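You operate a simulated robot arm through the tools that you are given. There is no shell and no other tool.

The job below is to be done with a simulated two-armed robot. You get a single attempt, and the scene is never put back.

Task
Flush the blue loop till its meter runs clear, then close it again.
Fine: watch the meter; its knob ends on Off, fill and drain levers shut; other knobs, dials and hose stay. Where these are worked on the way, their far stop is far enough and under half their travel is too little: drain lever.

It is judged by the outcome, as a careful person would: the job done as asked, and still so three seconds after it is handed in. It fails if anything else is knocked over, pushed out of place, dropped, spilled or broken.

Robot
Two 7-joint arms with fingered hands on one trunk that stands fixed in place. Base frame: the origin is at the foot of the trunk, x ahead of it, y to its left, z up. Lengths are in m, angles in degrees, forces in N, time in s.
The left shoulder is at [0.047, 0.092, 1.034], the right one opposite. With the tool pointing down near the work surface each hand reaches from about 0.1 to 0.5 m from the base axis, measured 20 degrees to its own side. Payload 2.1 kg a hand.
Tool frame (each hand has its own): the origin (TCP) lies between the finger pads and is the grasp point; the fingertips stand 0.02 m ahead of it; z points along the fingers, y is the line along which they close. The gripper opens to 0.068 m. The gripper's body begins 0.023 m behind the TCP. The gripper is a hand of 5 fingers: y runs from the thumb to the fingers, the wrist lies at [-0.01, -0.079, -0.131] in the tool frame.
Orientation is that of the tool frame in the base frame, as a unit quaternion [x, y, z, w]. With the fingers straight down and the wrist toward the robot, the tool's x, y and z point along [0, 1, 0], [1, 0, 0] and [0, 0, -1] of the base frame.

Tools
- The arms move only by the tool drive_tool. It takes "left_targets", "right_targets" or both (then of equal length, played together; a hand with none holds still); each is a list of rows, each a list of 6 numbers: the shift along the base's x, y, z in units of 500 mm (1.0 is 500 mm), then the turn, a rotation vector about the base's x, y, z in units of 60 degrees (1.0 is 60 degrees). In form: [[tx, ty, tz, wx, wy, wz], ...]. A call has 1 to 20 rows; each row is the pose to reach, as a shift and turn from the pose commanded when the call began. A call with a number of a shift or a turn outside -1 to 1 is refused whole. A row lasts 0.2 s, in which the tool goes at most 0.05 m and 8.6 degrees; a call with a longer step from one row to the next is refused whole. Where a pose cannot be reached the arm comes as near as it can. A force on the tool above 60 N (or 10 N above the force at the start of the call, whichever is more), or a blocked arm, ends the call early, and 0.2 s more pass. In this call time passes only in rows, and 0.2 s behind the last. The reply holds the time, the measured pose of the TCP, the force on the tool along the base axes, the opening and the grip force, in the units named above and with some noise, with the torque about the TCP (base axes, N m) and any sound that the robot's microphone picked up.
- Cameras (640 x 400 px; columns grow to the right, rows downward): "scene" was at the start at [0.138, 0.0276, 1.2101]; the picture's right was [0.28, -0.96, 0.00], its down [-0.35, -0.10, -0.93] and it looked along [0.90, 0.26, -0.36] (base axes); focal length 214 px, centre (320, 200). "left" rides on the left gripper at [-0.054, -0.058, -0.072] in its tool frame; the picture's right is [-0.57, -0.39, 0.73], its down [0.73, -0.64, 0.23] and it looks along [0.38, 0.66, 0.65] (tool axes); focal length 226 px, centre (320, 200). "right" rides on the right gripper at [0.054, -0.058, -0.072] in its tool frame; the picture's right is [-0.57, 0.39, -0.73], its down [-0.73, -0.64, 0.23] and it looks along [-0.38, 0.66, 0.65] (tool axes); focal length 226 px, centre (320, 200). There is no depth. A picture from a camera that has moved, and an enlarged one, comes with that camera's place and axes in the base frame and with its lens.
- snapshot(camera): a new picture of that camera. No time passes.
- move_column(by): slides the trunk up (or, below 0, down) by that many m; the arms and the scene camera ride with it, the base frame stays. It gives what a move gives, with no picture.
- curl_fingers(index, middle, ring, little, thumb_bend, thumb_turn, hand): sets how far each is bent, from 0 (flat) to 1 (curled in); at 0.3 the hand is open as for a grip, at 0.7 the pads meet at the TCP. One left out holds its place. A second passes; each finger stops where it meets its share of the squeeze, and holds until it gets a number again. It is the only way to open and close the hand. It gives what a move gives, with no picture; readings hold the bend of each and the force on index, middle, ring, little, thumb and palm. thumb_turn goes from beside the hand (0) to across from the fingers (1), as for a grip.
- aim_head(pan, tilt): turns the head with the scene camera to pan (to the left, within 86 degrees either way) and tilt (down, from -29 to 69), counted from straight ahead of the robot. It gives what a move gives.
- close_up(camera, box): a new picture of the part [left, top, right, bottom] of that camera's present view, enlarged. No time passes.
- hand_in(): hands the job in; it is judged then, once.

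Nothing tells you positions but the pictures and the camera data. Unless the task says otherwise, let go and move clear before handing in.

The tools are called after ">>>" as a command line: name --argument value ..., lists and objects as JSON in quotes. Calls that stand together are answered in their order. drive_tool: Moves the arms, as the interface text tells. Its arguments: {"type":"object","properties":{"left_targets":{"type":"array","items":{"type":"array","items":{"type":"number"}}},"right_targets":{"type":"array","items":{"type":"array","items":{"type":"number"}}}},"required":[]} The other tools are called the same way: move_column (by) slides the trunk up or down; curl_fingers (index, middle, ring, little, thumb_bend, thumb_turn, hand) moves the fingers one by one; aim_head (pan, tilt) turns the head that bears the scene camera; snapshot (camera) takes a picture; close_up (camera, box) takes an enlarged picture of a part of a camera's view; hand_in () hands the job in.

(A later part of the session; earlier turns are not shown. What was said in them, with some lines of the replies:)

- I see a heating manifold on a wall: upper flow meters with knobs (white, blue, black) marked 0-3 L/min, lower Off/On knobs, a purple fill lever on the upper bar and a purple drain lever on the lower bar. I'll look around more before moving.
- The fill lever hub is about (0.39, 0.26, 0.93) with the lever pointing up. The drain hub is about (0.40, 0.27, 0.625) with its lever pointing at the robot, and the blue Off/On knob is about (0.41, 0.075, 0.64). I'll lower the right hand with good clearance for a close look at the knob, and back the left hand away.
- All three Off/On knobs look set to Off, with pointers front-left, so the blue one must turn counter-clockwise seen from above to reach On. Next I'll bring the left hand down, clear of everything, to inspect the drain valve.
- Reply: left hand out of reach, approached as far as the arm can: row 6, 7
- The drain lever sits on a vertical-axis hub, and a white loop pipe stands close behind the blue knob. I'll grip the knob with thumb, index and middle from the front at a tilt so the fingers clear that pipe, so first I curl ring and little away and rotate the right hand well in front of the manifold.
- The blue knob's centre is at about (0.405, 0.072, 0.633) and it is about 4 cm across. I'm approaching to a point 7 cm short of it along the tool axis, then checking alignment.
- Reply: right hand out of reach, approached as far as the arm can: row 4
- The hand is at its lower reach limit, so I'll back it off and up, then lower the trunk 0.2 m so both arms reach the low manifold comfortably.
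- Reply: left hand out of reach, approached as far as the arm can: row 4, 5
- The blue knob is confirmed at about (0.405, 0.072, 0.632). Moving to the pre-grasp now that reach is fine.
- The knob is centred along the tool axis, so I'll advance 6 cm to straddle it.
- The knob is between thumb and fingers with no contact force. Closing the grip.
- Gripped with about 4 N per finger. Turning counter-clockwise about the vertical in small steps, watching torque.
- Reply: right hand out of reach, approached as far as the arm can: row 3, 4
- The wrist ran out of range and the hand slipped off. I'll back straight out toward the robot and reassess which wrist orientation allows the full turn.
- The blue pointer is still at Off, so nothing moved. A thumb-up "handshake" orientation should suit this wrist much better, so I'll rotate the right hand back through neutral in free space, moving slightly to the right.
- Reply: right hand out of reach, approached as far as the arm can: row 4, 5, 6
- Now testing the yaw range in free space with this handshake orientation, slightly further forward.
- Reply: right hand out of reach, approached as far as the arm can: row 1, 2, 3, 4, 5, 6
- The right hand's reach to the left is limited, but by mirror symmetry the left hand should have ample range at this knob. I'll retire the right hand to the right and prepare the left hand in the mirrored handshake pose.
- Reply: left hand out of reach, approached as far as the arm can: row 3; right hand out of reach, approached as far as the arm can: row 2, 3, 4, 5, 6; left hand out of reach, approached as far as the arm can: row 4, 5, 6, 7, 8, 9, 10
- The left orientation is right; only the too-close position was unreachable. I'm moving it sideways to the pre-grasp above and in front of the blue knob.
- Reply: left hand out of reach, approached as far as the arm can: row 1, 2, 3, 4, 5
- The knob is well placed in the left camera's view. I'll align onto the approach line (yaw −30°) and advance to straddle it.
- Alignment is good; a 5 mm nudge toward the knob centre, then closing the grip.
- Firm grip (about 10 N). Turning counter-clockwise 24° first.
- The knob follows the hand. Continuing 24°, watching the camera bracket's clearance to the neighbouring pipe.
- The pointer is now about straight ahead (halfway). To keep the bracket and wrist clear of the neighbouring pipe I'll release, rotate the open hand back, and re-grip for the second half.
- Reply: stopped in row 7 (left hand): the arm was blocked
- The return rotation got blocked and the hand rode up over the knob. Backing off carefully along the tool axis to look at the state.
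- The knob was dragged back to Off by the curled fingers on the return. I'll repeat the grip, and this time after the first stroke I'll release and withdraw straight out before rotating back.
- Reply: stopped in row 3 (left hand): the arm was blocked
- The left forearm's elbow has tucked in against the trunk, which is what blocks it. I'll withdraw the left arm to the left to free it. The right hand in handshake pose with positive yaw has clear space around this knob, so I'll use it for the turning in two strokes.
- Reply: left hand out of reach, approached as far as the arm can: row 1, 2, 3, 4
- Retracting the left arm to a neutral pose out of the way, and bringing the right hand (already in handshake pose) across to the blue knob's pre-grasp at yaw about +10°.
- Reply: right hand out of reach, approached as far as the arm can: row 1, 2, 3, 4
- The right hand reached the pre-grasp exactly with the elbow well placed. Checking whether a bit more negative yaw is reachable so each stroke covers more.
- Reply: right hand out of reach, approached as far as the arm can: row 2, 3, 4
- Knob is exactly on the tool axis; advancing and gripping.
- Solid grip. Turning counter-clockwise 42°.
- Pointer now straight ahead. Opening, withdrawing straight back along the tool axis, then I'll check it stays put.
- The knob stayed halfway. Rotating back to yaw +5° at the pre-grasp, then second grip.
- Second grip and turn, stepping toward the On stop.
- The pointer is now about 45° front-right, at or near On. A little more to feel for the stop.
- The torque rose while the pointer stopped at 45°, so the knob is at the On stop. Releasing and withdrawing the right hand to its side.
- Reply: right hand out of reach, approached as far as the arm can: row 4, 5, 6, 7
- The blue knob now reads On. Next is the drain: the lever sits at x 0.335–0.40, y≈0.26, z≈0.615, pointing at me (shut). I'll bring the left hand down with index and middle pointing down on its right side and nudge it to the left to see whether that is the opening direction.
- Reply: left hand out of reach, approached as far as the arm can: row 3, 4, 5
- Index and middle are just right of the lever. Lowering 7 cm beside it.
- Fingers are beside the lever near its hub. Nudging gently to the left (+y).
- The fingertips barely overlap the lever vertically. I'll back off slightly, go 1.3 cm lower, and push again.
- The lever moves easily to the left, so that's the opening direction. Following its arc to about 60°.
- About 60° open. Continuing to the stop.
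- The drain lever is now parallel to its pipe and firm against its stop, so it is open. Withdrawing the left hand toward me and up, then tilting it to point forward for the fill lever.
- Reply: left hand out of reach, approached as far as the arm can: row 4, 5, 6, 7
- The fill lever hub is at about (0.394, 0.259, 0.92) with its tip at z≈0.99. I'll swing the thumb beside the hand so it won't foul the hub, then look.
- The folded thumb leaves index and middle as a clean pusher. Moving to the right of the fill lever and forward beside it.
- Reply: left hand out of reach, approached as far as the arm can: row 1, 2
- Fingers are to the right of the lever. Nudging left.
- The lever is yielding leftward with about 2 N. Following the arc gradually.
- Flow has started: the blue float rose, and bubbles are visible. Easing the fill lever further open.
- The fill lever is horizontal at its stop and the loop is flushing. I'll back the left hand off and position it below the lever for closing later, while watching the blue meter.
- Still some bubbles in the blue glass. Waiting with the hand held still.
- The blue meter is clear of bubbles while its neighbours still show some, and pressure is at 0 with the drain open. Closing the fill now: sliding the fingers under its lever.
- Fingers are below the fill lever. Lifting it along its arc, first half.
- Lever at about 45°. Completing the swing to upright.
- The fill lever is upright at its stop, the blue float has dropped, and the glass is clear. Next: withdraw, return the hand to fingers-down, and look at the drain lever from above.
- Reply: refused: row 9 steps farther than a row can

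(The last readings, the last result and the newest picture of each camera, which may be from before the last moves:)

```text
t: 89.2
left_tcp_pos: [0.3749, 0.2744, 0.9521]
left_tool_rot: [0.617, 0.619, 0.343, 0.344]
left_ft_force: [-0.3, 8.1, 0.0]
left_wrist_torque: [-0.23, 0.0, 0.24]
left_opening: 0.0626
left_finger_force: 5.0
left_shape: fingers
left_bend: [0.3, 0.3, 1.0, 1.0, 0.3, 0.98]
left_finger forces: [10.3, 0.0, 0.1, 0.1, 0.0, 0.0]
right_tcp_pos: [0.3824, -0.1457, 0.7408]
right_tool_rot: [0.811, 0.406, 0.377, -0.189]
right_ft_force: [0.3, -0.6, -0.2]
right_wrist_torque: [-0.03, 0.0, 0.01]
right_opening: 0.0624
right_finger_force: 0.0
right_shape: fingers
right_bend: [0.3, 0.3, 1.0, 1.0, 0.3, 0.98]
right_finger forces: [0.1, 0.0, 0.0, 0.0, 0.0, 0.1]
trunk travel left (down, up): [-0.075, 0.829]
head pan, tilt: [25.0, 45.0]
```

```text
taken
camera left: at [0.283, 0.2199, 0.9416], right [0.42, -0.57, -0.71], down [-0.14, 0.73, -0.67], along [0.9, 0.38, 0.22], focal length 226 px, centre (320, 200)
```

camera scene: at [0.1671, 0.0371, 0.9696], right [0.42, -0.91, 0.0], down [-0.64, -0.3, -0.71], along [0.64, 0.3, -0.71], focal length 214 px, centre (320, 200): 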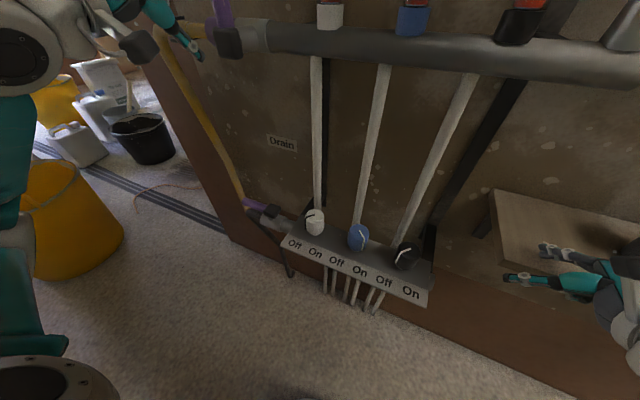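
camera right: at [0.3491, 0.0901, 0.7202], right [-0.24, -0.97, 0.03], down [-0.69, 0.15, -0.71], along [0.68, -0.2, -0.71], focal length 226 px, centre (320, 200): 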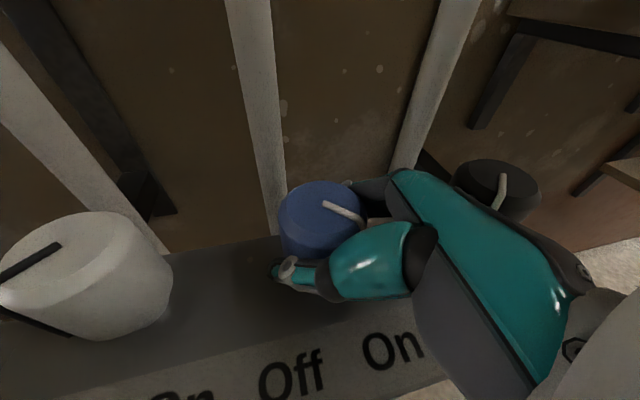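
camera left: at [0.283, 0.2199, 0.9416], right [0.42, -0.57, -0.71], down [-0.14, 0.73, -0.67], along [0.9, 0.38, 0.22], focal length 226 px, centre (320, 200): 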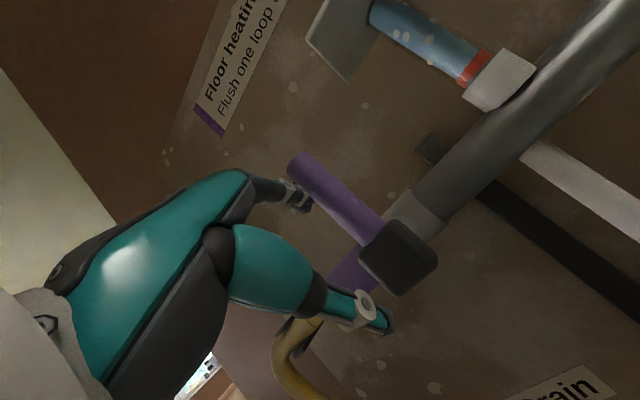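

The move was refused for one oversized step; nothing touched. Repeating with smaller steps.

>>> drive_tool --left_targets '[[-0.01, 0.02, 0, 0, 0, 0], [-0.08, 0.04, 0, 0, 0, 0], [-0.15, 0.06, -0.02, 0, 0.12, 0], [-0.15, 0.08, -0.07, 0, 0.25, 0], [-0.15, 0.1, -0.14, 0, 0.38, 0], [-0.15, 0.1, -0.22, 0, 0.51, 0], [-0.15, 0.1, -0.3, 0, 0.64, 0], [-0.14, 0.1, -0.37, 0, 0.77, 0], [-0.12, 0.1, -0.42, 0, 0.9, 0], [-0.12, 0.1, -0.44, 0, 0.97, 0]]'

>>> snapshot --camera "left"

>>> close_up --camera "scene" --box '[180, 150, 340, 290]'

```text
t: 91.4
left_tcp_pos: [0.3146, 0.3242, 0.7338]
left_tool_rot: [0.706, 0.708, 0.0, -0.001]
left_ft_force: [-0.3, -0.8, -0.5]
left_wrist_torque: [-0.01, 0.02, 0.01]
left_opening: 0.0624
left_finger_force: 0.0
left_shape: fingers
left_bend: [0.3, 0.3, 1.0, 1.0, 0.3, 0.98]
left_finger forces: [0.0, 0.0, 0.0, 0.0, 0.0, 0.0]
right_tcp_pos: [0.3829, -0.1465, 0.7404]
right_tool_rot: [0.811, 0.406, 0.377, -0.19]
right_ft_force: [0.3, 0.0, -0.8]
right_wrist_torque: [0.0, -0.01, 0.02]
right_opening: 0.0621
right_finger_force: 0.0
right_shape: fingers
right_bend: [0.3, 0.3, 1.0, 1.0, 0.3, 0.98]
right_finger forces: [0.0, 0.0, 0.0, 0.0, 0.1, 0.0]
trunk travel left (down, up): [-0.075, 0.829]
head pan, tilt: [25.0, 45.0]
```

```text
taken
camera left: at [0.2571, 0.2692, 0.8046], right [-0.39, -0.57, -0.73], down [-0.64, 0.73, -0.23], along [0.66, 0.38, -0.65], focal length 226 px, centre (320, 200)
```

left: 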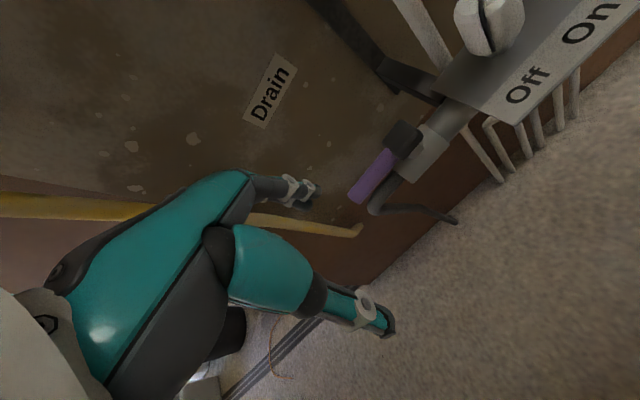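

```text
2.86 times, centred on (260, 220) of scene
camera zoom: at [0.1671, 0.0361, 0.9696], right [0.42, -0.91, 0.0], down [-0.64, -0.3, -0.71], along [0.64, 0.3, -0.71], focal length 613 px, centre (491, 143)
```

zoom: 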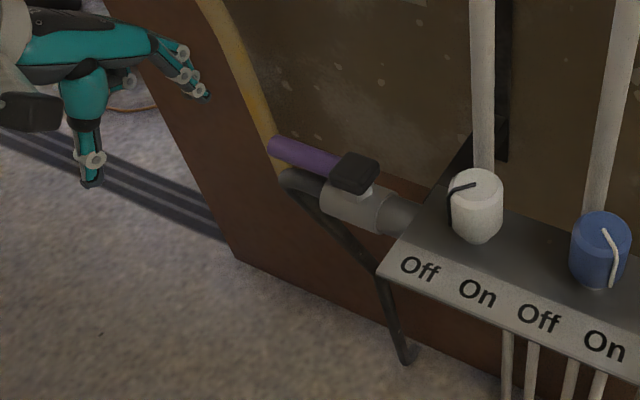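

The drain lever lies from (0.402, 0.262) to about (0.41, 0.335), with free space behind it. Straddling it from above with the fingers on the wall side.

>>> drive_tool --left_targets '[[0.09, -0.006, 0, 0, 0, 0], [0.17, -0.012, -0.02, 0, 0, 0], [0.19, -0.012, -0.1, 0, 0, 0]]'

>>> snapshot --camera "left"

>>> close_up --camera "scene" --box '[180, 150, 340, 290]'

```text
t: 92.2
left_tcp_pos: [0.4108, 0.3184, 0.6846]
left_tool_rot: [0.706, 0.708, 0.0, 0.0]
left_ft_force: [-0.9, -0.8, -0.2]
left_wrist_torque: [0.03, 0.02, -0.02]
left_opening: 0.0624
left_finger_force: 0.1
left_shape: fingers
left_bend: [0.3, 0.3, 1.0, 1.0, 0.3, 0.98]
left_finger forces: [0.0, 0.0, 0.0, 0.0, 0.1, 0.1]
right_tcp_pos: [0.3824, -0.1471, 0.7402]
right_tool_rot: [0.811, 0.406, 0.377, -0.189]
right_ft_force: [-0.1, -0.1, 0.4]
right_wrist_torque: [-0.01, -0.04, -0.04]
right_opening: 0.0622
right_finger_force: 0.2
right_shape: fingers
right_bend: [0.3, 0.3, 1.0, 1.0, 0.3, 0.98]
right_finger forces: [0.0, 0.0, 0.1, 0.1, 0.1, 0.0]
trunk travel left (down, up): [-0.075, 0.829]
head pan, tilt: [25.0, 45.0]
```

```text
taken
camera left: at [0.353, 0.2634, 0.7549], right [-0.39, -0.57, -0.73], down [-0.64, 0.73, -0.23], along [0.66, 0.38, -0.65], focal length 226 px, centre (320, 200)
```

left: 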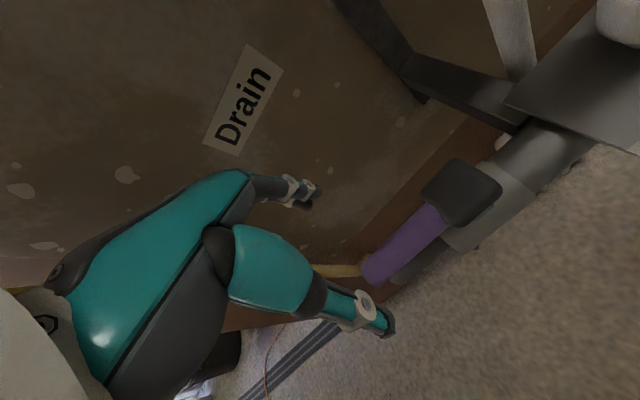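

```text
2.86 times, centred on (260, 220) of scene
camera zoom: at [0.167, 0.0361, 0.9696], right [0.42, -0.91, 0.0], down [-0.64, -0.3, -0.71], along [0.64, 0.3, -0.71], focal length 613 px, centre (491, 143)
```

zoom: 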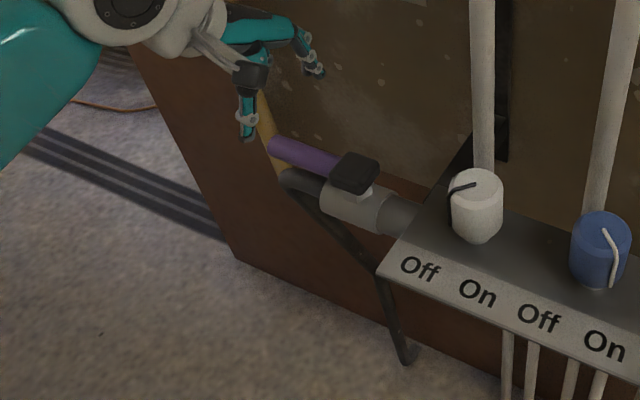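

Aligned over the lever. Descending so index/middle go behind and thumb in front.

>>> drive_tool --left_targets '[[0, 0, -0.05, 0, 0, 0], [0, 0, -0.1, 0, 0, 0], [0, 0, -0.136, 0, 0, 0]]'

>>> snapshot --camera "left"

>>> close_up --camera "scene" --box '[180, 150, 340, 290]'

```text
t: 93.0
left_tcp_pos: [0.4091, 0.3186, 0.6151]
left_tool_rot: [0.707, 0.708, 0.0, 0.001]
left_ft_force: [0.0, 0.2, 0.0]
left_wrist_torque: [0.01, -0.03, -0.02]
left_opening: 0.0624
left_finger_force: 0.0
left_shape: fingers
left_bend: [0.3, 0.3, 1.0, 1.0, 0.3, 0.98]
left_finger forces: [0.0, 0.0, 0.0, 0.1, 0.1, 0.0]
right_tcp_pos: [0.3825, -0.1466, 0.7422]
right_tool_rot: [0.811, 0.406, 0.377, -0.189]
right_ft_force: [0.3, -0.2, -1.8]
right_wrist_torque: [0.01, 0.01, -0.02]
right_opening: 0.0618
right_finger_force: 0.1
right_shape: fingers
right_bend: [0.3, 0.3, 1.0, 1.0, 0.3, 0.98]
right_finger forces: [0.1, 0.1, 0.1, 0.0, 0.0, 0.0]
trunk travel left (down, up): [-0.075, 0.829]
head pan, tilt: [25.0, 45.0]
```

```text
taken
camera left: at [0.3516, 0.2631, 0.6864], right [-0.39, -0.57, -0.73], down [-0.64, 0.73, -0.23], along [0.66, 0.38, -0.65], focal length 226 px, centre (320, 200)
```

left: 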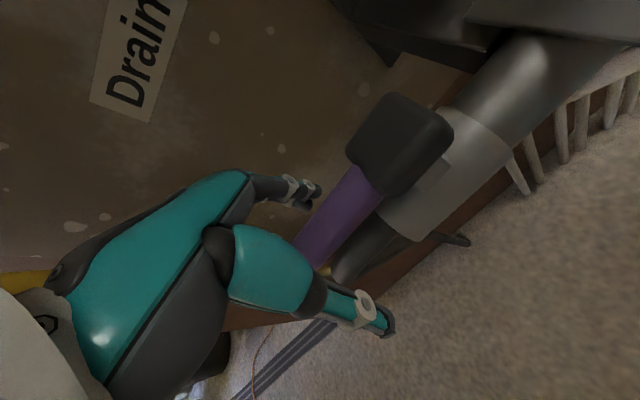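

```text
2.86 times, centred on (260, 220) of scene
camera zoom: at [0.1671, 0.0361, 0.9696], right [0.42, -0.91, 0.0], down [-0.64, -0.3, -0.71], along [0.64, 0.3, -0.71], focal length 613 px, centre (491, 143)
```

zoom: 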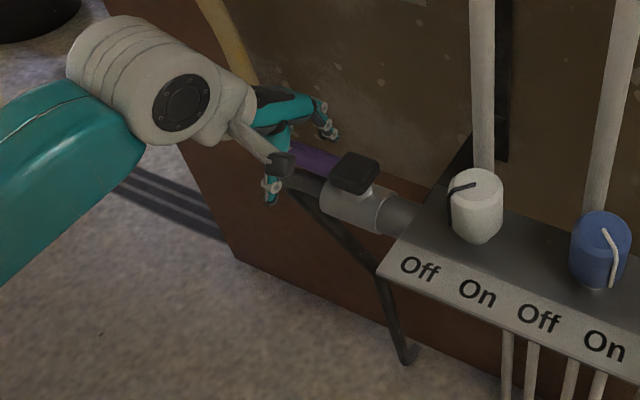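

Straddled without contact. Pulling the lever back along its arc, first half.

>>> drive_tool --left_targets '[[-0.05, 0, 0, 0, 0, 0], [-0.076, 0.005, 0, 0, 0, 0], [-0.106, 0.005, 0, 0, 0, 0], [-0.134, -0.002, 0, 0, 0, 0]]'

>>> close_up --camera "scene" --box '[180, 150, 340, 290]'

>>> snapshot --camera "left"

```text
t: 94.0
left_tcp_pos: [0.341, 0.3172, 0.6151]
left_tool_rot: [0.707, 0.708, 0.0, 0.0]
left_ft_force: [2.1, 0.1, 0.3]
left_wrist_torque: [0.01, 0.02, 0.04]
left_opening: 0.0637
left_finger_force: 0.5
left_shape: fingers
left_bend: [0.29, 0.3, 1.0, 1.0, 0.3, 0.98]
left_finger forces: [0.8, 0.0, 0.1, 0.1, 0.1, 0.0]
right_tcp_pos: [0.3825, -0.1465, 0.7418]
right_tool_rot: [0.81, 0.406, 0.378, -0.189]
right_ft_force: [0.2, 0.2, 0.3]
right_wrist_torque: [0.01, 0.0, 0.0]
right_opening: 0.0624
right_finger_force: 0.0
right_shape: fingers
right_bend: [0.3, 0.3, 1.0, 1.0, 0.3, 0.98]
right_finger forces: [0.0, 0.0, 0.0, 0.1, 0.1, 0.0]
trunk travel left (down, up): [-0.075, 0.829]
head pan, tilt: [25.0, 45.0]
```

```text
2.86 times, centred on (260, 220) of scene
camera zoom: at [0.1672, 0.0361, 0.9696], right [0.42, -0.91, 0.0], down [-0.64, -0.3, -0.71], along [0.64, 0.3, -0.71], focal length 613 px, centre (491, 143)
```

zoom: 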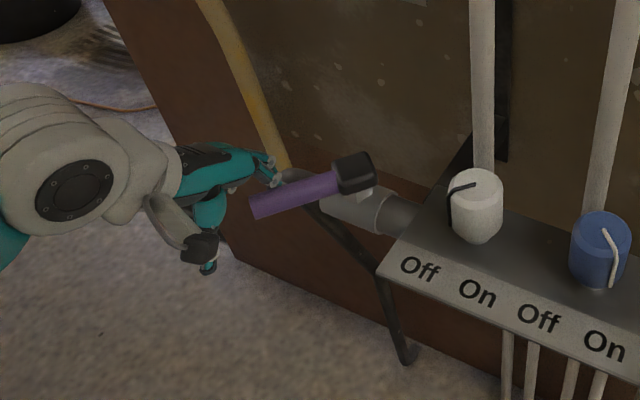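

```text
taken
camera left: at [0.2838, 0.2623, 0.6869], right [-0.39, -0.57, -0.73], down [-0.64, 0.73, -0.23], along [0.66, 0.38, -0.65], focal length 226 px, centre (320, 200)
```

left: 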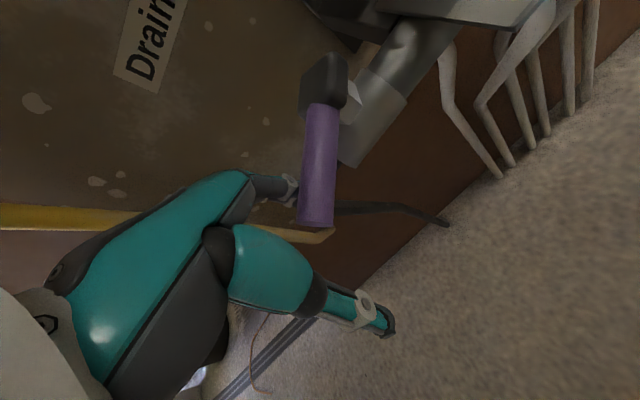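

Lever at about 45°. Finishing to the shut stop.

>>> drive_tool --left_targets '[[-0.026, -0.016, 0, 0, 0, 0], [-0.048, -0.038, 0, 0, 0, 0], [-0.064, -0.065, 0, 0, 0, 0], [-0.066, -0.082, 0, 0, 0, 0]]'

>>> close_up --camera "scene" --box '[180, 150, 340, 290]'

>>> snapshot --camera "left"

```text
t: 95.0
left_tcp_pos: [0.3092, 0.2775, 0.6145]
left_tool_rot: [0.705, 0.709, 0.002, -0.002]
left_ft_force: [-0.1, 9.8, 0.5]
left_wrist_torque: [0.03, -0.03, 0.35]
left_opening: 0.0629
left_finger_force: 5.0
left_shape: fingers
left_bend: [0.3, 0.3, 1.0, 1.0, 0.3, 0.98]
left_finger forces: [9.6, 0.1, 0.1, 0.1, 0.0, 0.0]
right_tcp_pos: [0.3822, -0.1449, 0.7394]
right_tool_rot: [0.811, 0.406, 0.378, -0.188]
right_ft_force: [0.3, -0.1, 0.8]
right_wrist_torque: [0.01, -0.01, 0.01]
right_opening: 0.0621
right_finger_force: 0.0
right_shape: fingers
right_bend: [0.3, 0.3, 1.0, 1.0, 0.3, 0.98]
right_finger forces: [0.0, 0.0, 0.0, 0.0, 0.0, 0.0]
trunk travel left (down, up): [-0.075, 0.829]
head pan, tilt: [25.0, 45.0]
```

```text
2.86 times, centred on (260, 220) of scene
camera zoom: at [0.167, 0.0369, 0.9696], right [0.42, -0.91, 0.0], down [-0.64, -0.3, -0.71], along [0.64, 0.3, -0.71], focal length 613 px, centre (491, 143)
```

zoom: 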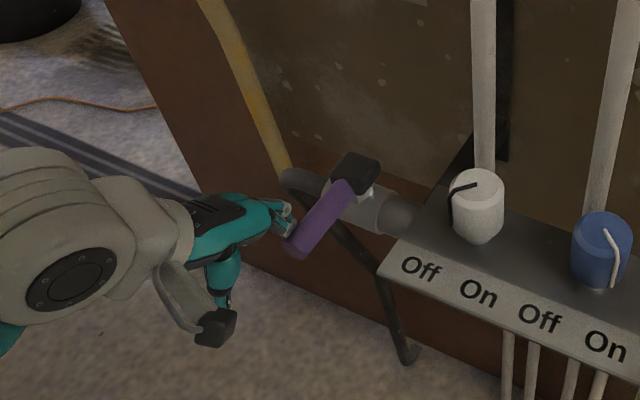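

```text
taken
camera left: at [0.2512, 0.2221, 0.687], right [-0.38, -0.57, -0.73], down [-0.64, 0.73, -0.23], along [0.66, 0.38, -0.65], focal length 226 px, centre (320, 200)
```

left: 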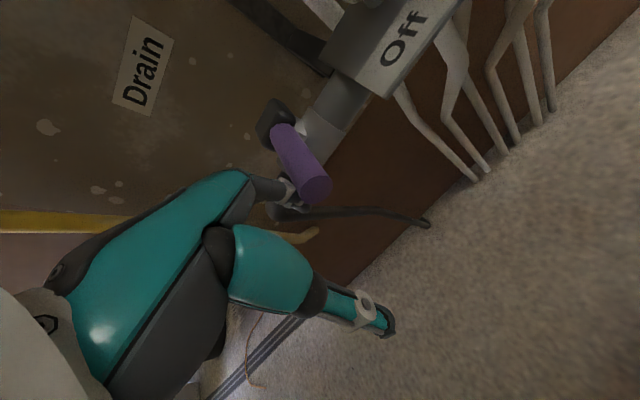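

Force rose to 10 N with the lever pointing straight at me: drain shut. Retracting the left hand leftward and up to its parking spot, and checking the levers.

>>> drive_tool --left_targets '[[-0.01, 0.06, 0, 0, 0, 0], [-0.02, 0.12, 0.03, 0, 0, 0], [-0.03, 0.12, 0.12, 0, 0, 0], [-0.04, 0.12, 0.2, 0, 0, 0], [-0.05, 0.12, 0.28, 0, 0, 0], [-0.06, 0.12, 0.36, 0, 0, 0]]'

>>> aim_head --pan 16 --tilt 35

>>> snapshot --camera "scene"

>>> close_up --camera "scene" --box '[190, 240, 430, 360]'

```text
t: 96.4
left_tcp_pos: [0.2795, 0.3354, 0.7959]
left_tool_rot: [0.707, 0.708, 0.0, 0.001]
left_ft_force: [0.0, -0.8, 0.2]
left_wrist_torque: [0.01, 0.01, 0.02]
left_opening: 0.0625
left_finger_force: 0.1
left_shape: fingers
left_bend: [0.3, 0.3, 1.0, 1.0, 0.3, 0.98]
left_finger forces: [0.0, 0.0, 0.0, 0.0, 0.0, 0.0]
right_tcp_pos: [0.3823, -0.1451, 0.7405]
right_tool_rot: [0.811, 0.406, 0.377, -0.188]
right_ft_force: [-0.1, -0.1, 0.0]
right_wrist_torque: [-0.03, 0.0, 0.01]
right_opening: 0.0622
right_finger_force: 0.1
right_shape: fingers
right_bend: [0.3, 0.3, 1.0, 1.0, 0.3, 0.98]
right_finger forces: [0.1, 0.1, 0.1, 0.0, 0.0, 0.0]
trunk travel left (down, up): [-0.075, 0.829]
head pan, tilt: [25.0, 45.0]
```

```text
t: 97.1
left_tcp_pos: [0.2792, 0.3365, 0.7952]
left_tool_rot: [0.706, 0.708, 0.0, 0.0]
left_ft_force: [0.2, -1.0, 0.2]
left_wrist_torque: [-0.02, 0.0, 0.01]
left_opening: 0.0623
left_finger_force: 0.0
left_shape: fingers
left_bend: [0.3, 0.3, 1.0, 1.0, 0.3, 0.98]
left_finger forces: [0.0, 0.0, 0.0, 0.1, 0.1, 0.0]
right_tcp_pos: [0.3823, -0.1471, 0.7411]
right_tool_rot: [0.811, 0.405, 0.377, -0.189]
right_ft_force: [-0.3, 0.2, 0.3]
right_wrist_torque: [-0.01, 0.01, 0.02]
right_opening: 0.0623
right_finger_force: 0.1
right_shape: fingers
right_bend: [0.3, 0.3, 1.0, 1.0, 0.3, 0.98]
right_finger forces: [0.0, 0.0, 0.1, 0.0, 0.1, 0.0]
trunk travel left (down, up): [-0.075, 0.829]
head pan, tilt: [16.0, 35.0]
```

```text
taken
camera scene: at [0.178, 0.0261, 0.9844], right [0.28, -0.96, 0.0], down [-0.55, -0.16, -0.82], along [0.79, 0.23, -0.57], focal length 214 px, centre (320, 200)
```

scene: 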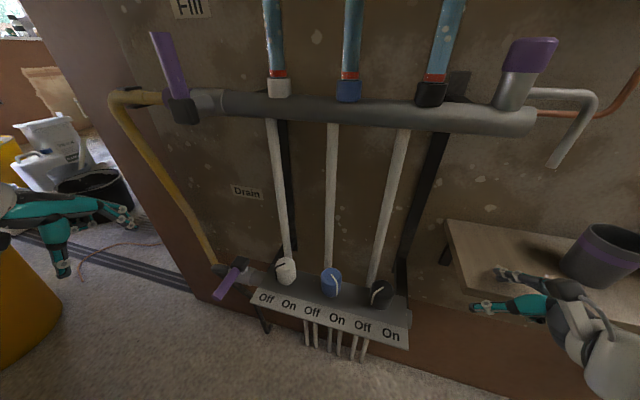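

```text
2.67 times, centred on (310, 300) of scene
camera zoom: at [0.178, 0.0261, 0.9844], right [0.28, -0.96, 0.0], down [-0.55, -0.16, -0.82], along [0.79, 0.23, -0.57], focal length 572 px, centre (347, -67)
```

zoom: 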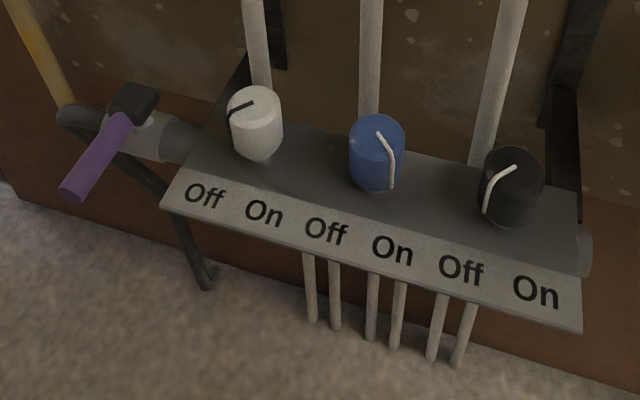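

Both levers are back to their shut positions. Now the blue knob goes back to Off: bringing the right hand to the pre-grasp at yaw about +50°.

>>> drive_tool --right_targets '[[-0.02, 0.08, 0.01, 0, 0, 0], [-0.03, 0.16, 0.01, 0, 0, 0], [-0.034, 0.24, 0.01, 0, 0, -0.02], [-0.034, 0.3, 0.0, 0, 0, -0.055], [-0.03, 0.34, -0.04, 0, 0, -0.055], [-0.02, 0.35, -0.11, 0, 0, -0.055]]'

>>> snapshot --camera "right"

```text
t: 98.5
left_tcp_pos: [0.2801, 0.3357, 0.7951]
left_tool_rot: [0.706, 0.708, 0.0, 0.0]
left_ft_force: [-0.2, 0.2, -0.5]
left_wrist_torque: [0.03, -0.03, -0.01]
left_opening: 0.0623
left_finger_force: 0.1
left_shape: fingers
left_bend: [0.3, 0.3, 1.0, 1.0, 0.3, 0.98]
left_finger forces: [0.0, 0.0, 0.0, 0.0, 0.0, 0.1]
right_tcp_pos: [0.3737, 0.0286, 0.6853]
right_tool_rot: [0.822, 0.382, 0.383, -0.177]
right_ft_force: [-0.2, 0.0, -0.2]
right_wrist_torque: [0.01, -0.02, -0.01]
right_opening: 0.0622
right_finger_force: 0.0
right_shape: fingers
right_bend: [0.3, 0.3, 1.0, 1.0, 0.3, 0.98]
right_finger forces: [0.0, 0.0, 0.1, 0.0, 0.0, 0.0]
right hand out of reach, approached as far as the arm can: row 1, 2
trunk travel left (down, up): [-0.075, 0.829]
head pan, tilt: [16.0, 35.0]
```

```text
taken
camera right: at [0.3165, 0.0518, 0.7731], right [-0.3, -0.95, 0.03], down [-0.68, 0.19, -0.71], along [0.67, -0.23, -0.7], focal length 226 px, centre (320, 200)
```

right: 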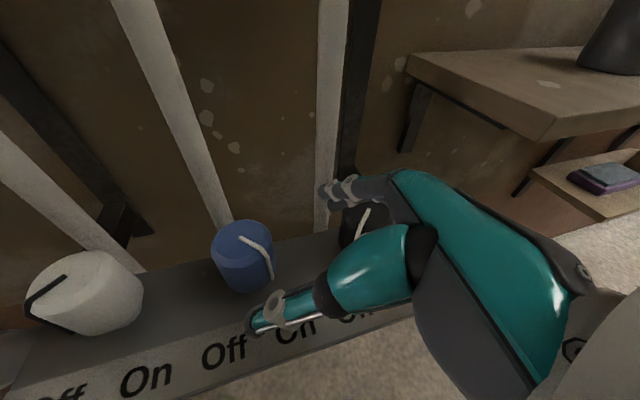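

Knob is centred on the tool axis. Advancing, gripping.

>>> drive_tool --right_targets '[[0.022, 0.027, -0.034, 0, 0, 0], [0.044, 0.054, -0.068, 0, 0, 0], [0.066, 0.081, -0.102, 0, 0, 0]]'

>>> curl_fingers --hand "right" --index 0.7 --middle 0.7 --thumb_bend 0.7

>>> snapshot --camera "right"

```text
t: 99.3
left_tcp_pos: [0.2803, 0.3366, 0.7942]
left_tool_rot: [0.706, 0.708, 0.0, 0.0]
left_ft_force: [0.7, 0.3, 0.0]
left_wrist_torque: [0.0, 0.01, -0.03]
left_opening: 0.0627
left_finger_force: 0.1
left_shape: fingers
left_bend: [0.3, 0.3, 1.0, 1.0, 0.3, 0.98]
left_finger forces: [0.0, 0.0, 0.0, 0.1, 0.1, 0.0]
right_tcp_pos: [0.4053, 0.0688, 0.634]
right_tool_rot: [0.822, 0.382, 0.383, -0.179]
right_ft_force: [-0.5, -0.7, -1.4]
right_wrist_torque: [0.0, -0.01, -0.02]
right_opening: 0.0624
right_finger_force: 0.0
right_shape: fingers
right_bend: [0.3, 0.3, 1.0, 1.0, 0.3, 0.98]
right_finger forces: [0.1, 0.0, 0.0, 0.1, 0.1, 0.1]
trunk travel left (down, up): [-0.075, 0.829]
head pan, tilt: [16.0, 35.0]
```

```text
t: 100.3
left_tcp_pos: [0.2802, 0.3355, 0.7953]
left_tool_rot: [0.707, 0.708, 0.001, -0.001]
left_ft_force: [-0.2, 0.1, 0.3]
left_wrist_torque: [0.02, 0.01, -0.03]
left_opening: 0.0624
left_finger_force: 0.0
left_shape: fingers
left_bend: [0.3, 0.3, 1.0, 1.0, 0.3, 0.98]
left_finger forces: [0.0, 0.0, 0.0, 0.0, 0.0, 0.0]
right_tcp_pos: [0.4061, 0.0684, 0.6344]
right_tool_rot: [0.822, 0.382, 0.383, -0.177]
right_ft_force: [9.1, -6.9, -0.3]
right_wrist_torque: [-0.07, -0.09, -0.1]
right_opening: 0.0242
right_finger_force: 13.3
right_shape: fingers
right_bend: [0.48, 0.53, 1.0, 1.0, 0.58, 0.97]
right_finger forces: [12.2, 6.7, 0.0, 0.0, 7.5, 0.0]
trunk travel left (down, up): [-0.075, 0.829]
head pan, tilt: [16.0, 35.0]
```

```text
taken
camera right: at [0.3495, 0.0917, 0.722], right [-0.3, -0.95, 0.04], down [-0.68, 0.19, -0.71], along [0.67, -0.24, -0.7], focal length 226 px, centre (320, 200)
```

right: 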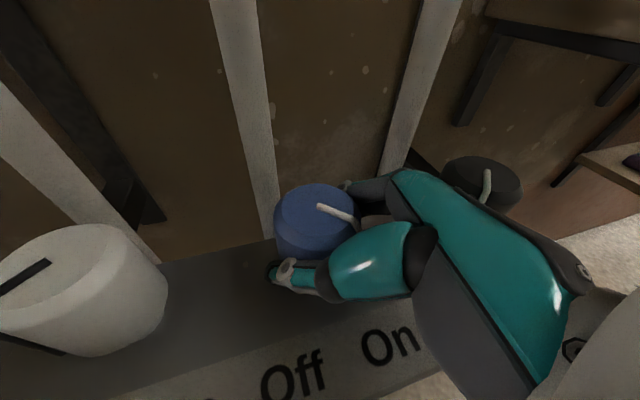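

Good grip. Turning clockwise 45°.

>>> drive_tool --right_targets '[[0, 0, 0, 0, 0, -0.1], [0, 0, 0, 0, 0, -0.2], [0, 0, 0, 0, 0, -0.3], [0, 0, 0, 0, 0, -0.4], [0, 0, 0, 0, 0, -0.5], [0, 0, 0, 0, 0, -0.6], [0, 0, 0, 0, 0, -0.7], [0, 0, 0, 0, 0, -0.76]]'

>>> snapshot --camera "right"

```text
t: 102.1
left_tcp_pos: [0.2799, 0.3358, 0.7949]
left_tool_rot: [0.707, 0.707, 0.0, 0.0]
left_ft_force: [0.7, 0.1, 0.2]
left_wrist_torque: [0.0, 0.01, 0.0]
left_opening: 0.0625
left_finger_force: 0.0
left_shape: fingers
left_bend: [0.3, 0.3, 1.0, 1.0, 0.3, 0.98]
left_finger forces: [0.0, 0.0, 0.0, 0.0, 0.0, 0.0]
right_tcp_pos: [0.4063, 0.069, 0.6338]
right_tool_rot: [0.906, 0.033, 0.422, -0.016]
right_ft_force: [6.6, -1.1, -2.7]
right_wrist_torque: [-0.05, -0.03, 0.03]
right_opening: 0.0236
right_finger_force: 12.1
right_shape: fingers
right_bend: [0.53, 0.56, 1.0, 1.0, 0.57, 0.97]
right_finger forces: [7.5, 5.3, 0.0, 0.0, 10.8, 0.0]
trunk travel left (down, up): [-0.075, 0.829]
head pan, tilt: [16.0, 35.0]
```

```text
taken
camera right: at [0.3823, 0.1267, 0.7224], right [-0.89, -0.45, 0.04], down [-0.34, 0.62, -0.71], along [0.3, -0.64, -0.71], focal length 226 px, centre (320, 200)
```

right: 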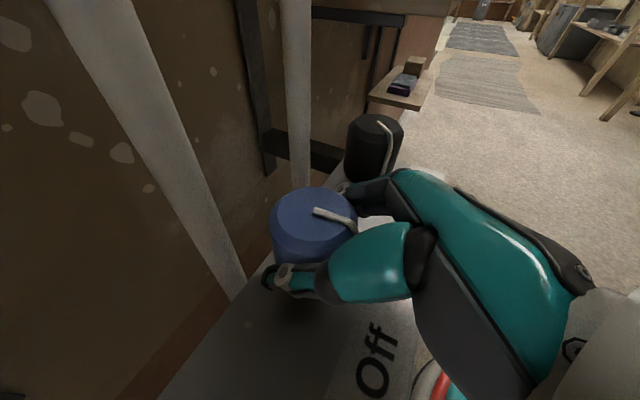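

Halfway. Releasing, withdrawing along the tool axis, and rotating back for the second stroke.

>>> curl_fingers --hand "right" --index 0.3 --middle 0.3 --thumb_bend 0.3

>>> drive_tool --right_targets '[[-0.036, -0.003, 0.03, 0, 0, 0], [-0.072, -0.005, 0.06, 0, 0, 0], [-0.112, -0.008, 0.095, 0, 0, 0]]'

>>> snapshot --camera "right"

```text
t: 103.1
left_tcp_pos: [0.2798, 0.3364, 0.795]
left_tool_rot: [0.707, 0.707, 0.001, 0.0]
left_ft_force: [0.7, 0.4, -0.3]
left_wrist_torque: [-0.01, 0.0, -0.02]
left_opening: 0.0623
left_finger_force: 0.1
left_shape: fingers
left_bend: [0.3, 0.3, 1.0, 1.0, 0.3, 0.98]
left_finger forces: [0.0, 0.0, 0.1, 0.1, 0.0, 0.0]
right_tcp_pos: [0.4052, 0.0686, 0.6355]
right_tool_rot: [0.906, 0.032, 0.422, -0.015]
right_ft_force: [-0.2, 0.3, -0.1]
right_wrist_torque: [0.01, 0.0, -0.02]
right_opening: 0.062
right_finger_force: 0.1
right_shape: fingers
right_bend: [0.3, 0.3, 1.0, 1.0, 0.3, 0.98]
right_finger forces: [0.0, 0.0, 0.1, 0.0, 0.0, 0.0]
trunk travel left (down, up): [-0.075, 0.829]
head pan, tilt: [16.0, 35.0]
```

```text
t: 103.9
left_tcp_pos: [0.2798, 0.3362, 0.794]
left_tool_rot: [0.707, 0.707, 0.001, 0.0]
left_ft_force: [-1.1, -0.1, -0.5]
left_wrist_torque: [-0.01, 0.01, 0.04]
left_opening: 0.0625
left_finger_force: 0.0
left_shape: fingers
left_bend: [0.3, 0.3, 1.0, 1.0, 0.3, 0.98]
left_finger forces: [0.1, 0.0, 0.1, 0.0, 0.0, 0.0]
right_tcp_pos: [0.3487, 0.0655, 0.6816]
right_tool_rot: [0.906, 0.034, 0.421, -0.015]
right_ft_force: [-0.4, -0.2, -0.4]
right_wrist_torque: [-0.01, 0.0, 0.01]
right_opening: 0.0619
right_finger_force: 0.0
right_shape: fingers
right_bend: [0.3, 0.3, 1.0, 1.0, 0.3, 0.98]
right_finger forces: [0.0, 0.0, 0.0, 0.0, 0.1, 0.0]
trunk travel left (down, up): [-0.075, 0.829]
head pan, tilt: [16.0, 35.0]
```

```text
taken
camera right: at [0.3256, 0.1226, 0.7703], right [-0.89, -0.45, 0.04], down [-0.34, 0.62, -0.71], along [0.3, -0.64, -0.7], focal length 226 px, centre (320, 200)
```

right: 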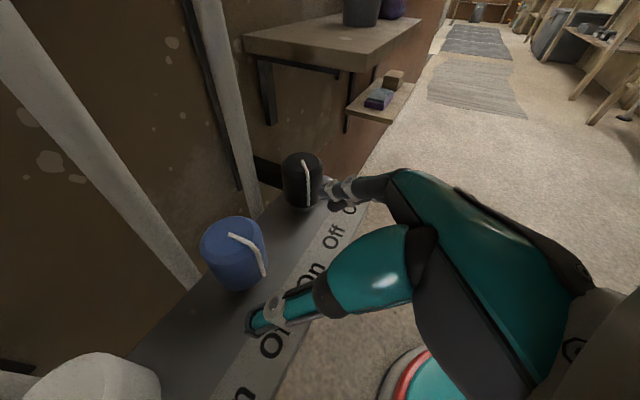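

>>> drive_tool --right_targets '[[0.0, -0.02, 0.01, 0, 0, 0.11], [0.005, -0.035, 0.01, 0, 0, 0.22], [0.015, -0.05, 0.01, 0, 0, 0.33], [0.025, -0.06, 0.01, 0, 0, 0.44], [0.035, -0.068, 0.01, 0, 0, 0.55], [0.045, -0.073, 0.01, 0, 0, 0.66], [0.05, -0.074, 0.008, 0, 0, 0.76]]'

>>> drive_tool --right_targets '[[0.022, 0.027, -0.034, 0, 0, 0], [0.044, 0.054, -0.068, 0, 0, 0], [0.066, 0.081, -0.102, 0, 0, 0]]'

>>> snapshot --camera "right"

```text
t: 105.5
left_tcp_pos: [0.2796, 0.3369, 0.7958]
left_tool_rot: [0.707, 0.707, 0.0, 0.0]
left_ft_force: [0.7, 0.1, -0.6]
left_wrist_torque: [-0.01, 0.03, -0.02]
left_opening: 0.0627
left_finger_force: 0.0
left_shape: fingers
left_bend: [0.3, 0.3, 1.0, 1.0, 0.3, 0.98]
left_finger forces: [0.0, 0.0, 0.1, 0.0, 0.1, 0.0]
right_tcp_pos: [0.3739, 0.028, 0.6867]
right_tool_rot: [0.822, 0.383, 0.383, -0.179]
right_ft_force: [-0.3, -0.2, -0.2]
right_wrist_torque: [0.02, 0.03, 0.02]
right_opening: 0.0621
right_finger_force: 0.1
right_shape: fingers
right_bend: [0.3, 0.3, 1.0, 1.0, 0.3, 0.98]
right_finger forces: [0.0, 0.0, 0.0, 0.0, 0.0, 0.0]
trunk travel left (down, up): [-0.075, 0.829]
head pan, tilt: [16.0, 35.0]
```

```text
t: 106.3
left_tcp_pos: [0.2797, 0.336, 0.7955]
left_tool_rot: [0.707, 0.707, 0.0, 0.0]
left_ft_force: [-0.7, 0.4, -0.1]
left_wrist_torque: [-0.04, -0.03, 0.01]
left_opening: 0.0626
left_finger_force: 0.1
left_shape: fingers
left_bend: [0.3, 0.3, 1.0, 1.0, 0.3, 0.98]
left_finger forces: [0.1, 0.0, 0.1, 0.1, 0.0, 0.0]
right_tcp_pos: [0.4084, 0.0684, 0.6349]
right_tool_rot: [0.822, 0.382, 0.383, -0.178]
right_ft_force: [0.3, -0.1, 1.5]
right_wrist_torque: [0.0, 0.02, -0.01]
right_opening: 0.0624
right_finger_force: 0.0
right_shape: fingers
right_bend: [0.3, 0.3, 1.0, 1.0, 0.3, 0.98]
right_finger forces: [0.1, 0.1, 0.1, 0.0, 0.0, 0.0]
trunk travel left (down, up): [-0.075, 0.829]
head pan, tilt: [16.0, 35.0]
```

```text
taken
camera right: at [0.3516, 0.0923, 0.7231], right [-0.3, -0.95, 0.03], down [-0.68, 0.19, -0.71], along [0.67, -0.23, -0.7], focal length 226 px, centre (320, 200)
```

right: 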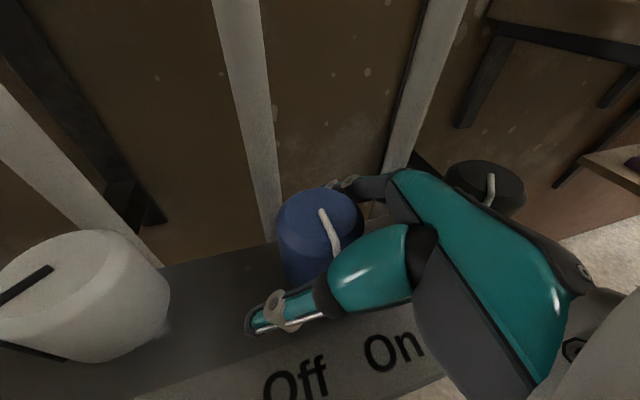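

Second grip and clockwise turn to the Off stop.

>>> curl_fingers --hand "right" --index 0.7 --middle 0.7 --thumb_bend 0.7

>>> drive_tool --right_targets '[[0, 0, 0, 0, 0, -0.1], [0, 0, 0, 0, 0, -0.2], [0, 0, 0, 0, 0, -0.3], [0, 0, 0, 0, 0, -0.4], [0, 0, 0, 0, 0, -0.5], [0, 0, 0, 0, 0, -0.6], [0, 0, 0, 0, 0, -0.7]]'

>>> snapshot --camera "right"

```text
t: 107.3
left_tcp_pos: [0.278, 0.3377, 0.7947]
left_tool_rot: [0.707, 0.708, -0.001, -0.001]
left_ft_force: [0.7, 0.3, 0.1]
left_wrist_torque: [-0.01, 0.0, -0.02]
left_opening: 0.0626
left_finger_force: 0.0
left_shape: fingers
left_bend: [0.3, 0.3, 1.0, 1.0, 0.3, 0.98]
left_finger forces: [0.0, 0.1, 0.0, 0.1, 0.1, 0.1]
right_tcp_pos: [0.4085, 0.068, 0.6348]
right_tool_rot: [0.822, 0.382, 0.382, -0.177]
right_ft_force: [6.7, -2.1, -2.1]
right_wrist_torque: [-0.05, -0.08, -0.04]
right_opening: 0.0232
right_finger_force: 12.9
right_shape: fingers
right_bend: [0.52, 0.55, 1.0, 1.0, 0.56, 0.97]
right_finger forces: [10.8, 5.3, 0.1, 0.1, 9.6, 0.1]
trunk travel left (down, up): [-0.075, 0.829]
head pan, tilt: [16.0, 35.0]
```

```text
t: 108.9
left_tcp_pos: [0.2784, 0.3367, 0.7942]
left_tool_rot: [0.707, 0.708, 0.0, 0.001]
left_ft_force: [-0.3, 0.5, 0.1]
left_wrist_torque: [-0.01, -0.02, -0.01]
left_opening: 0.0624
left_finger_force: 0.1
left_shape: fingers
left_bend: [0.3, 0.3, 1.0, 1.0, 0.3, 0.98]
left_finger forces: [0.0, 0.0, 0.0, 0.1, 0.0, 0.0]
right_tcp_pos: [0.4067, 0.068, 0.6354]
right_tool_rot: [0.905, 0.062, 0.421, -0.027]
right_ft_force: [4.8, 0.5, 0.6]
right_wrist_torque: [-0.1, -0.1, 0.01]
right_opening: 0.0232
right_finger_force: 12.6
right_shape: fingers
right_bend: [0.54, 0.56, 1.0, 1.0, 0.56, 0.96]
right_finger forces: [8.2, 5.0, 0.0, 0.1, 11.9, 0.0]
trunk travel left (down, up): [-0.075, 0.829]
head pan, tilt: [16.0, 35.0]
```

```text
taken
camera right: at [0.381, 0.1245, 0.7227], right [-0.86, -0.51, 0.04], down [-0.38, 0.59, -0.71], along [0.34, -0.62, -0.71], focal length 226 px, centre (320, 200)
```

right: 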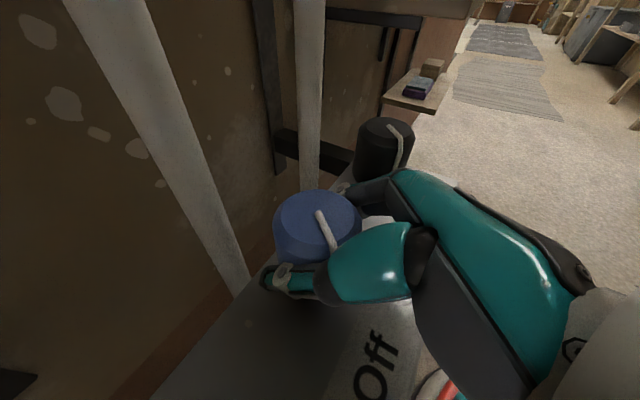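

Pointer about 40° to the Off side. A little more to reach the stop.

>>> drive_tool --right_targets '[[0, 0, 0, 0, 0, -0.06], [0, 0, 0, 0, 0, -0.12], [0, 0, 0, 0, 0, -0.18]]'

>>> snapshot --camera "right"

```text
t: 109.7
left_tcp_pos: [0.2781, 0.3366, 0.7941]
left_tool_rot: [0.706, 0.708, -0.001, 0.001]
left_ft_force: [0.4, 1.0, 0.1]
left_wrist_torque: [0.01, 0.01, -0.01]
left_opening: 0.0625
left_finger_force: 0.0
left_shape: fingers
left_bend: [0.3, 0.3, 1.0, 1.0, 0.3, 0.98]
left_finger forces: [0.1, 0.1, 0.0, 0.1, 0.0, 0.1]
right_tcp_pos: [0.4077, 0.0643, 0.6352]
right_tool_rot: [0.906, -0.022, 0.422, 0.011]
right_ft_force: [1.1, 11.9, 2.9]
right_wrist_torque: [-0.02, -0.05, 0.2]
right_opening: 0.0235
right_finger_force: 12.9
right_shape: fingers
right_bend: [0.62, 0.6, 1.0, 1.0, 0.53, 0.97]
right_finger forces: [3.8, 2.8, 0.1, 0.1, 17.8, 0.0]
right hand out of reach, approached as far as the arm can: row 3
trunk travel left (down, up): [-0.075, 0.829]
head pan, tilt: [16.0, 35.0]
```

```text
taken
camera right: at [0.3914, 0.1243, 0.7227], right [-0.94, -0.34, 0.04], down [-0.26, 0.65, -0.71], along [0.22, -0.67, -0.7], focal length 226 px, centre (320, 200)
```

right: 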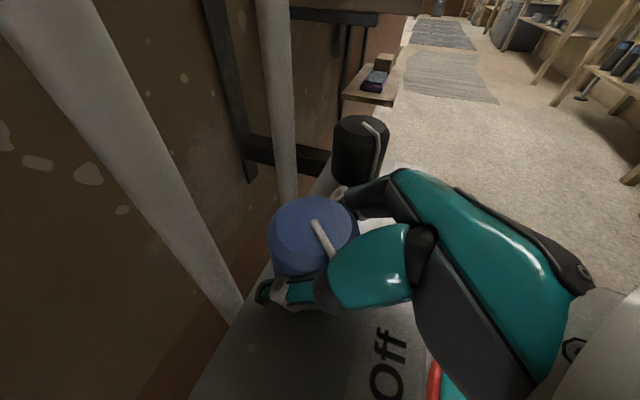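

Torque rose at the stop with the pointer about 47° toward Off. Releasing and withdrawing, then verifying.

>>> curl_fingers --hand "right" --index 0.3 --middle 0.3 --thumb_bend 0.3

>>> drive_tool --right_targets '[[-0.036, 0.003, 0.03, 0, 0, 0], [-0.072, 0.005, 0.06, 0, 0, 0], [-0.108, 0.0, 0.1, 0, 0, 0], [-0.1, -0.03, 0.18, 0, 0, 0.05], [-0.1, -0.1, 0.22, 0, 0, 0.1], [-0.1, -0.19, 0.24, 0, 0, 0.2], [-0.1, -0.28, 0.24, 0, 0, 0.3], [-0.1, -0.36, 0.24, 0, 0, 0.4]]'

>>> snapshot --camera "scene"

>>> close_up --camera "scene" --box '[190, 240, 430, 360]'

```text
t: 110.7
left_tcp_pos: [0.2787, 0.3357, 0.7937]
left_tool_rot: [0.707, 0.707, 0.0, 0.0]
left_ft_force: [0.0, -0.2, 0.7]
left_wrist_torque: [0.0, -0.02, 0.01]
left_opening: 0.0624
left_finger_force: 0.0
left_shape: fingers
left_bend: [0.3, 0.3, 1.0, 1.0, 0.3, 0.98]
left_finger forces: [0.0, 0.1, 0.0, 0.0, 0.0, 0.0]
right_tcp_pos: [0.4078, 0.0622, 0.6354]
right_tool_rot: [0.907, -0.024, 0.421, 0.011]
right_ft_force: [-0.5, -0.4, -0.5]
right_wrist_torque: [0.01, -0.06, -0.01]
right_opening: 0.0623
right_finger_force: 0.1
right_shape: fingers
right_bend: [0.3, 0.3, 1.0, 1.0, 0.3, 0.98]
right_finger forces: [0.0, 0.0, 0.1, 0.0, 0.0, 0.0]
trunk travel left (down, up): [-0.075, 0.829]
head pan, tilt: [16.0, 35.0]
```

```text
t: 112.5
left_tcp_pos: [0.279, 0.3362, 0.7953]
left_tool_rot: [0.707, 0.707, 0.001, 0.001]
left_ft_force: [0.0, -0.6, 0.3]
left_wrist_torque: [-0.02, 0.0, 0.02]
left_opening: 0.0623
left_finger_force: 0.1
left_shape: fingers
left_bend: [0.3, 0.3, 1.0, 1.0, 0.3, 0.98]
left_finger forces: [0.0, 0.0, 0.0, 0.1, 0.0, 0.1]
right_tcp_pos: [0.371, -0.1111, 0.757]
right_tool_rot: [0.891, 0.167, 0.415, -0.077]
right_ft_force: [0.3, -0.7, 0.1]
right_wrist_torque: [0.0, 0.01, 0.01]
right_opening: 0.0624
right_finger_force: 0.1
right_shape: fingers
right_bend: [0.3, 0.3, 1.0, 1.0, 0.3, 0.98]
right_finger forces: [0.1, 0.0, 0.1, 0.0, 0.1, 0.0]
right hand out of reach, approached as far as the arm can: row 2, 3, 8
trunk travel left (down, up): [-0.075, 0.829]
head pan, tilt: [16.0, 35.0]
```

```text
taken
camera scene: at [0.1781, 0.0262, 0.9844], right [0.28, -0.96, 0.0], down [-0.55, -0.16, -0.82], along [0.79, 0.23, -0.57], focal length 214 px, centre (320, 200)
```

scene: 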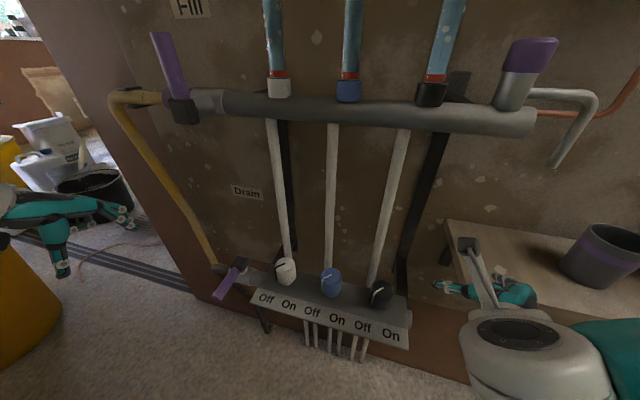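

```text
2.67 times, centred on (310, 300) of scene
camera zoom: at [0.1781, 0.0262, 0.9844], right [0.28, -0.96, 0.0], down [-0.55, -0.16, -0.82], along [0.79, 0.23, -0.57], focal length 572 px, centre (347, -67)
```

zoom: 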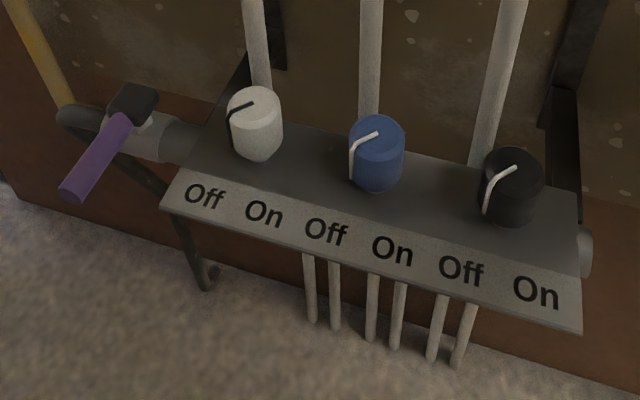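

Blue knob is at Off like its neighbours, and the drain and fill levers are shut. One last look at the meters and upper dials.

>>> aim_head --pan 5 --tilt 15

>>> snapshot --camera "scene"

>>> close_up --camera "scene" --box '[180, 70, 400, 220]'

```text
t: 113.4
left_tcp_pos: [0.2797, 0.3358, 0.7951]
left_tool_rot: [0.707, 0.707, 0.0, 0.0]
left_ft_force: [0.2, -0.4, 0.7]
left_wrist_torque: [-0.04, -0.01, -0.01]
left_opening: 0.0625
left_finger_force: 0.1
left_shape: fingers
left_bend: [0.3, 0.3, 1.0, 1.0, 0.3, 0.98]
left_finger forces: [0.0, 0.0, 0.0, 0.0, 0.1, 0.0]
right_tcp_pos: [0.3696, -0.1118, 0.7562]
right_tool_rot: [0.892, 0.166, 0.415, -0.077]
right_ft_force: [-0.3, 0.7, 0.4]
right_wrist_torque: [0.03, 0.04, 0.0]
right_opening: 0.0624
right_finger_force: 0.0
right_shape: fingers
right_bend: [0.3, 0.3, 1.0, 1.0, 0.3, 0.98]
right_finger forces: [0.0, 0.1, 0.0, 0.0, 0.0, 0.1]
trunk travel left (down, up): [-0.075, 0.829]
head pan, tilt: [5.0, 15.0]
```

```text
taken
camera scene: at [0.1864, 0.0099, 1.0164], right [0.09, -1.0, 0.0], down [-0.26, -0.02, -0.97], along [0.96, 0.08, -0.26], focal length 214 px, centre (320, 200)
```

scene: 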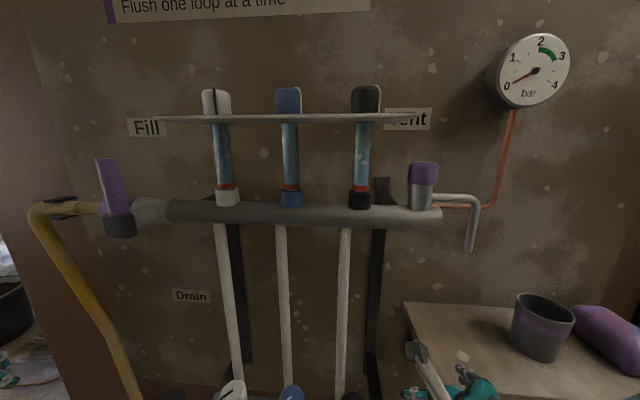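

```text
2.67 times, centred on (290, 145) of scene
camera zoom: at [0.1864, 0.0099, 1.0164], right [0.09, -1.0, 0.0], down [-0.26, -0.02, -0.97], along [0.96, 0.08, -0.26], focal length 572 px, centre (400, 347)
```

zoom: 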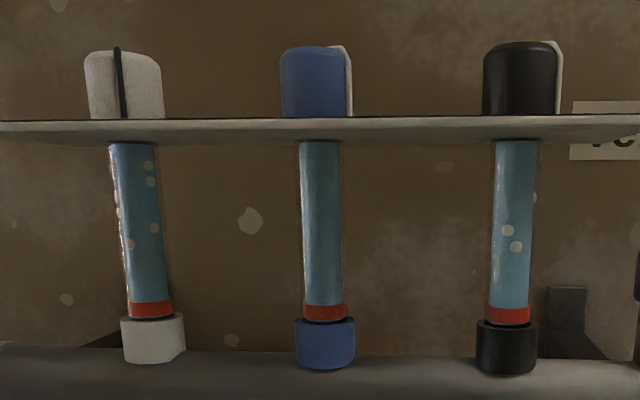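

The blue glass is clear with its float down. The blue knob is on Off, both levers are shut, the other dials are unchanged, and both hands are clear. Handing in.

>>> hand_in

```text
The job is handed in.
```

The blue loop has been flushed until its meter ran clear, and it is closed again. I handed the job in.

- **Flush:** I turned the blue knob to On, opened the drain lever to its stop, then opened the fill lever to its stop. The blue float rose, and the bubbles in its glass were gone after a few seconds.
- **Closed again:** I shut the fill lever first, then the drain lever, each to its stop. Then I turned the blue knob back to Off. The last pictures show it lined up with the white and black knobs, and the blue float is down.
- **Left alone:** The white and black knobs, the upper dials and the hose look unchanged. Both hands were clear before I handed in. The pressure gauge reads 0 bar, as it did from the start.

The knob took several tries. On the first two my hand slipped off, then dragged it back to Off, before the turn that held. Nothing else was disturbed.
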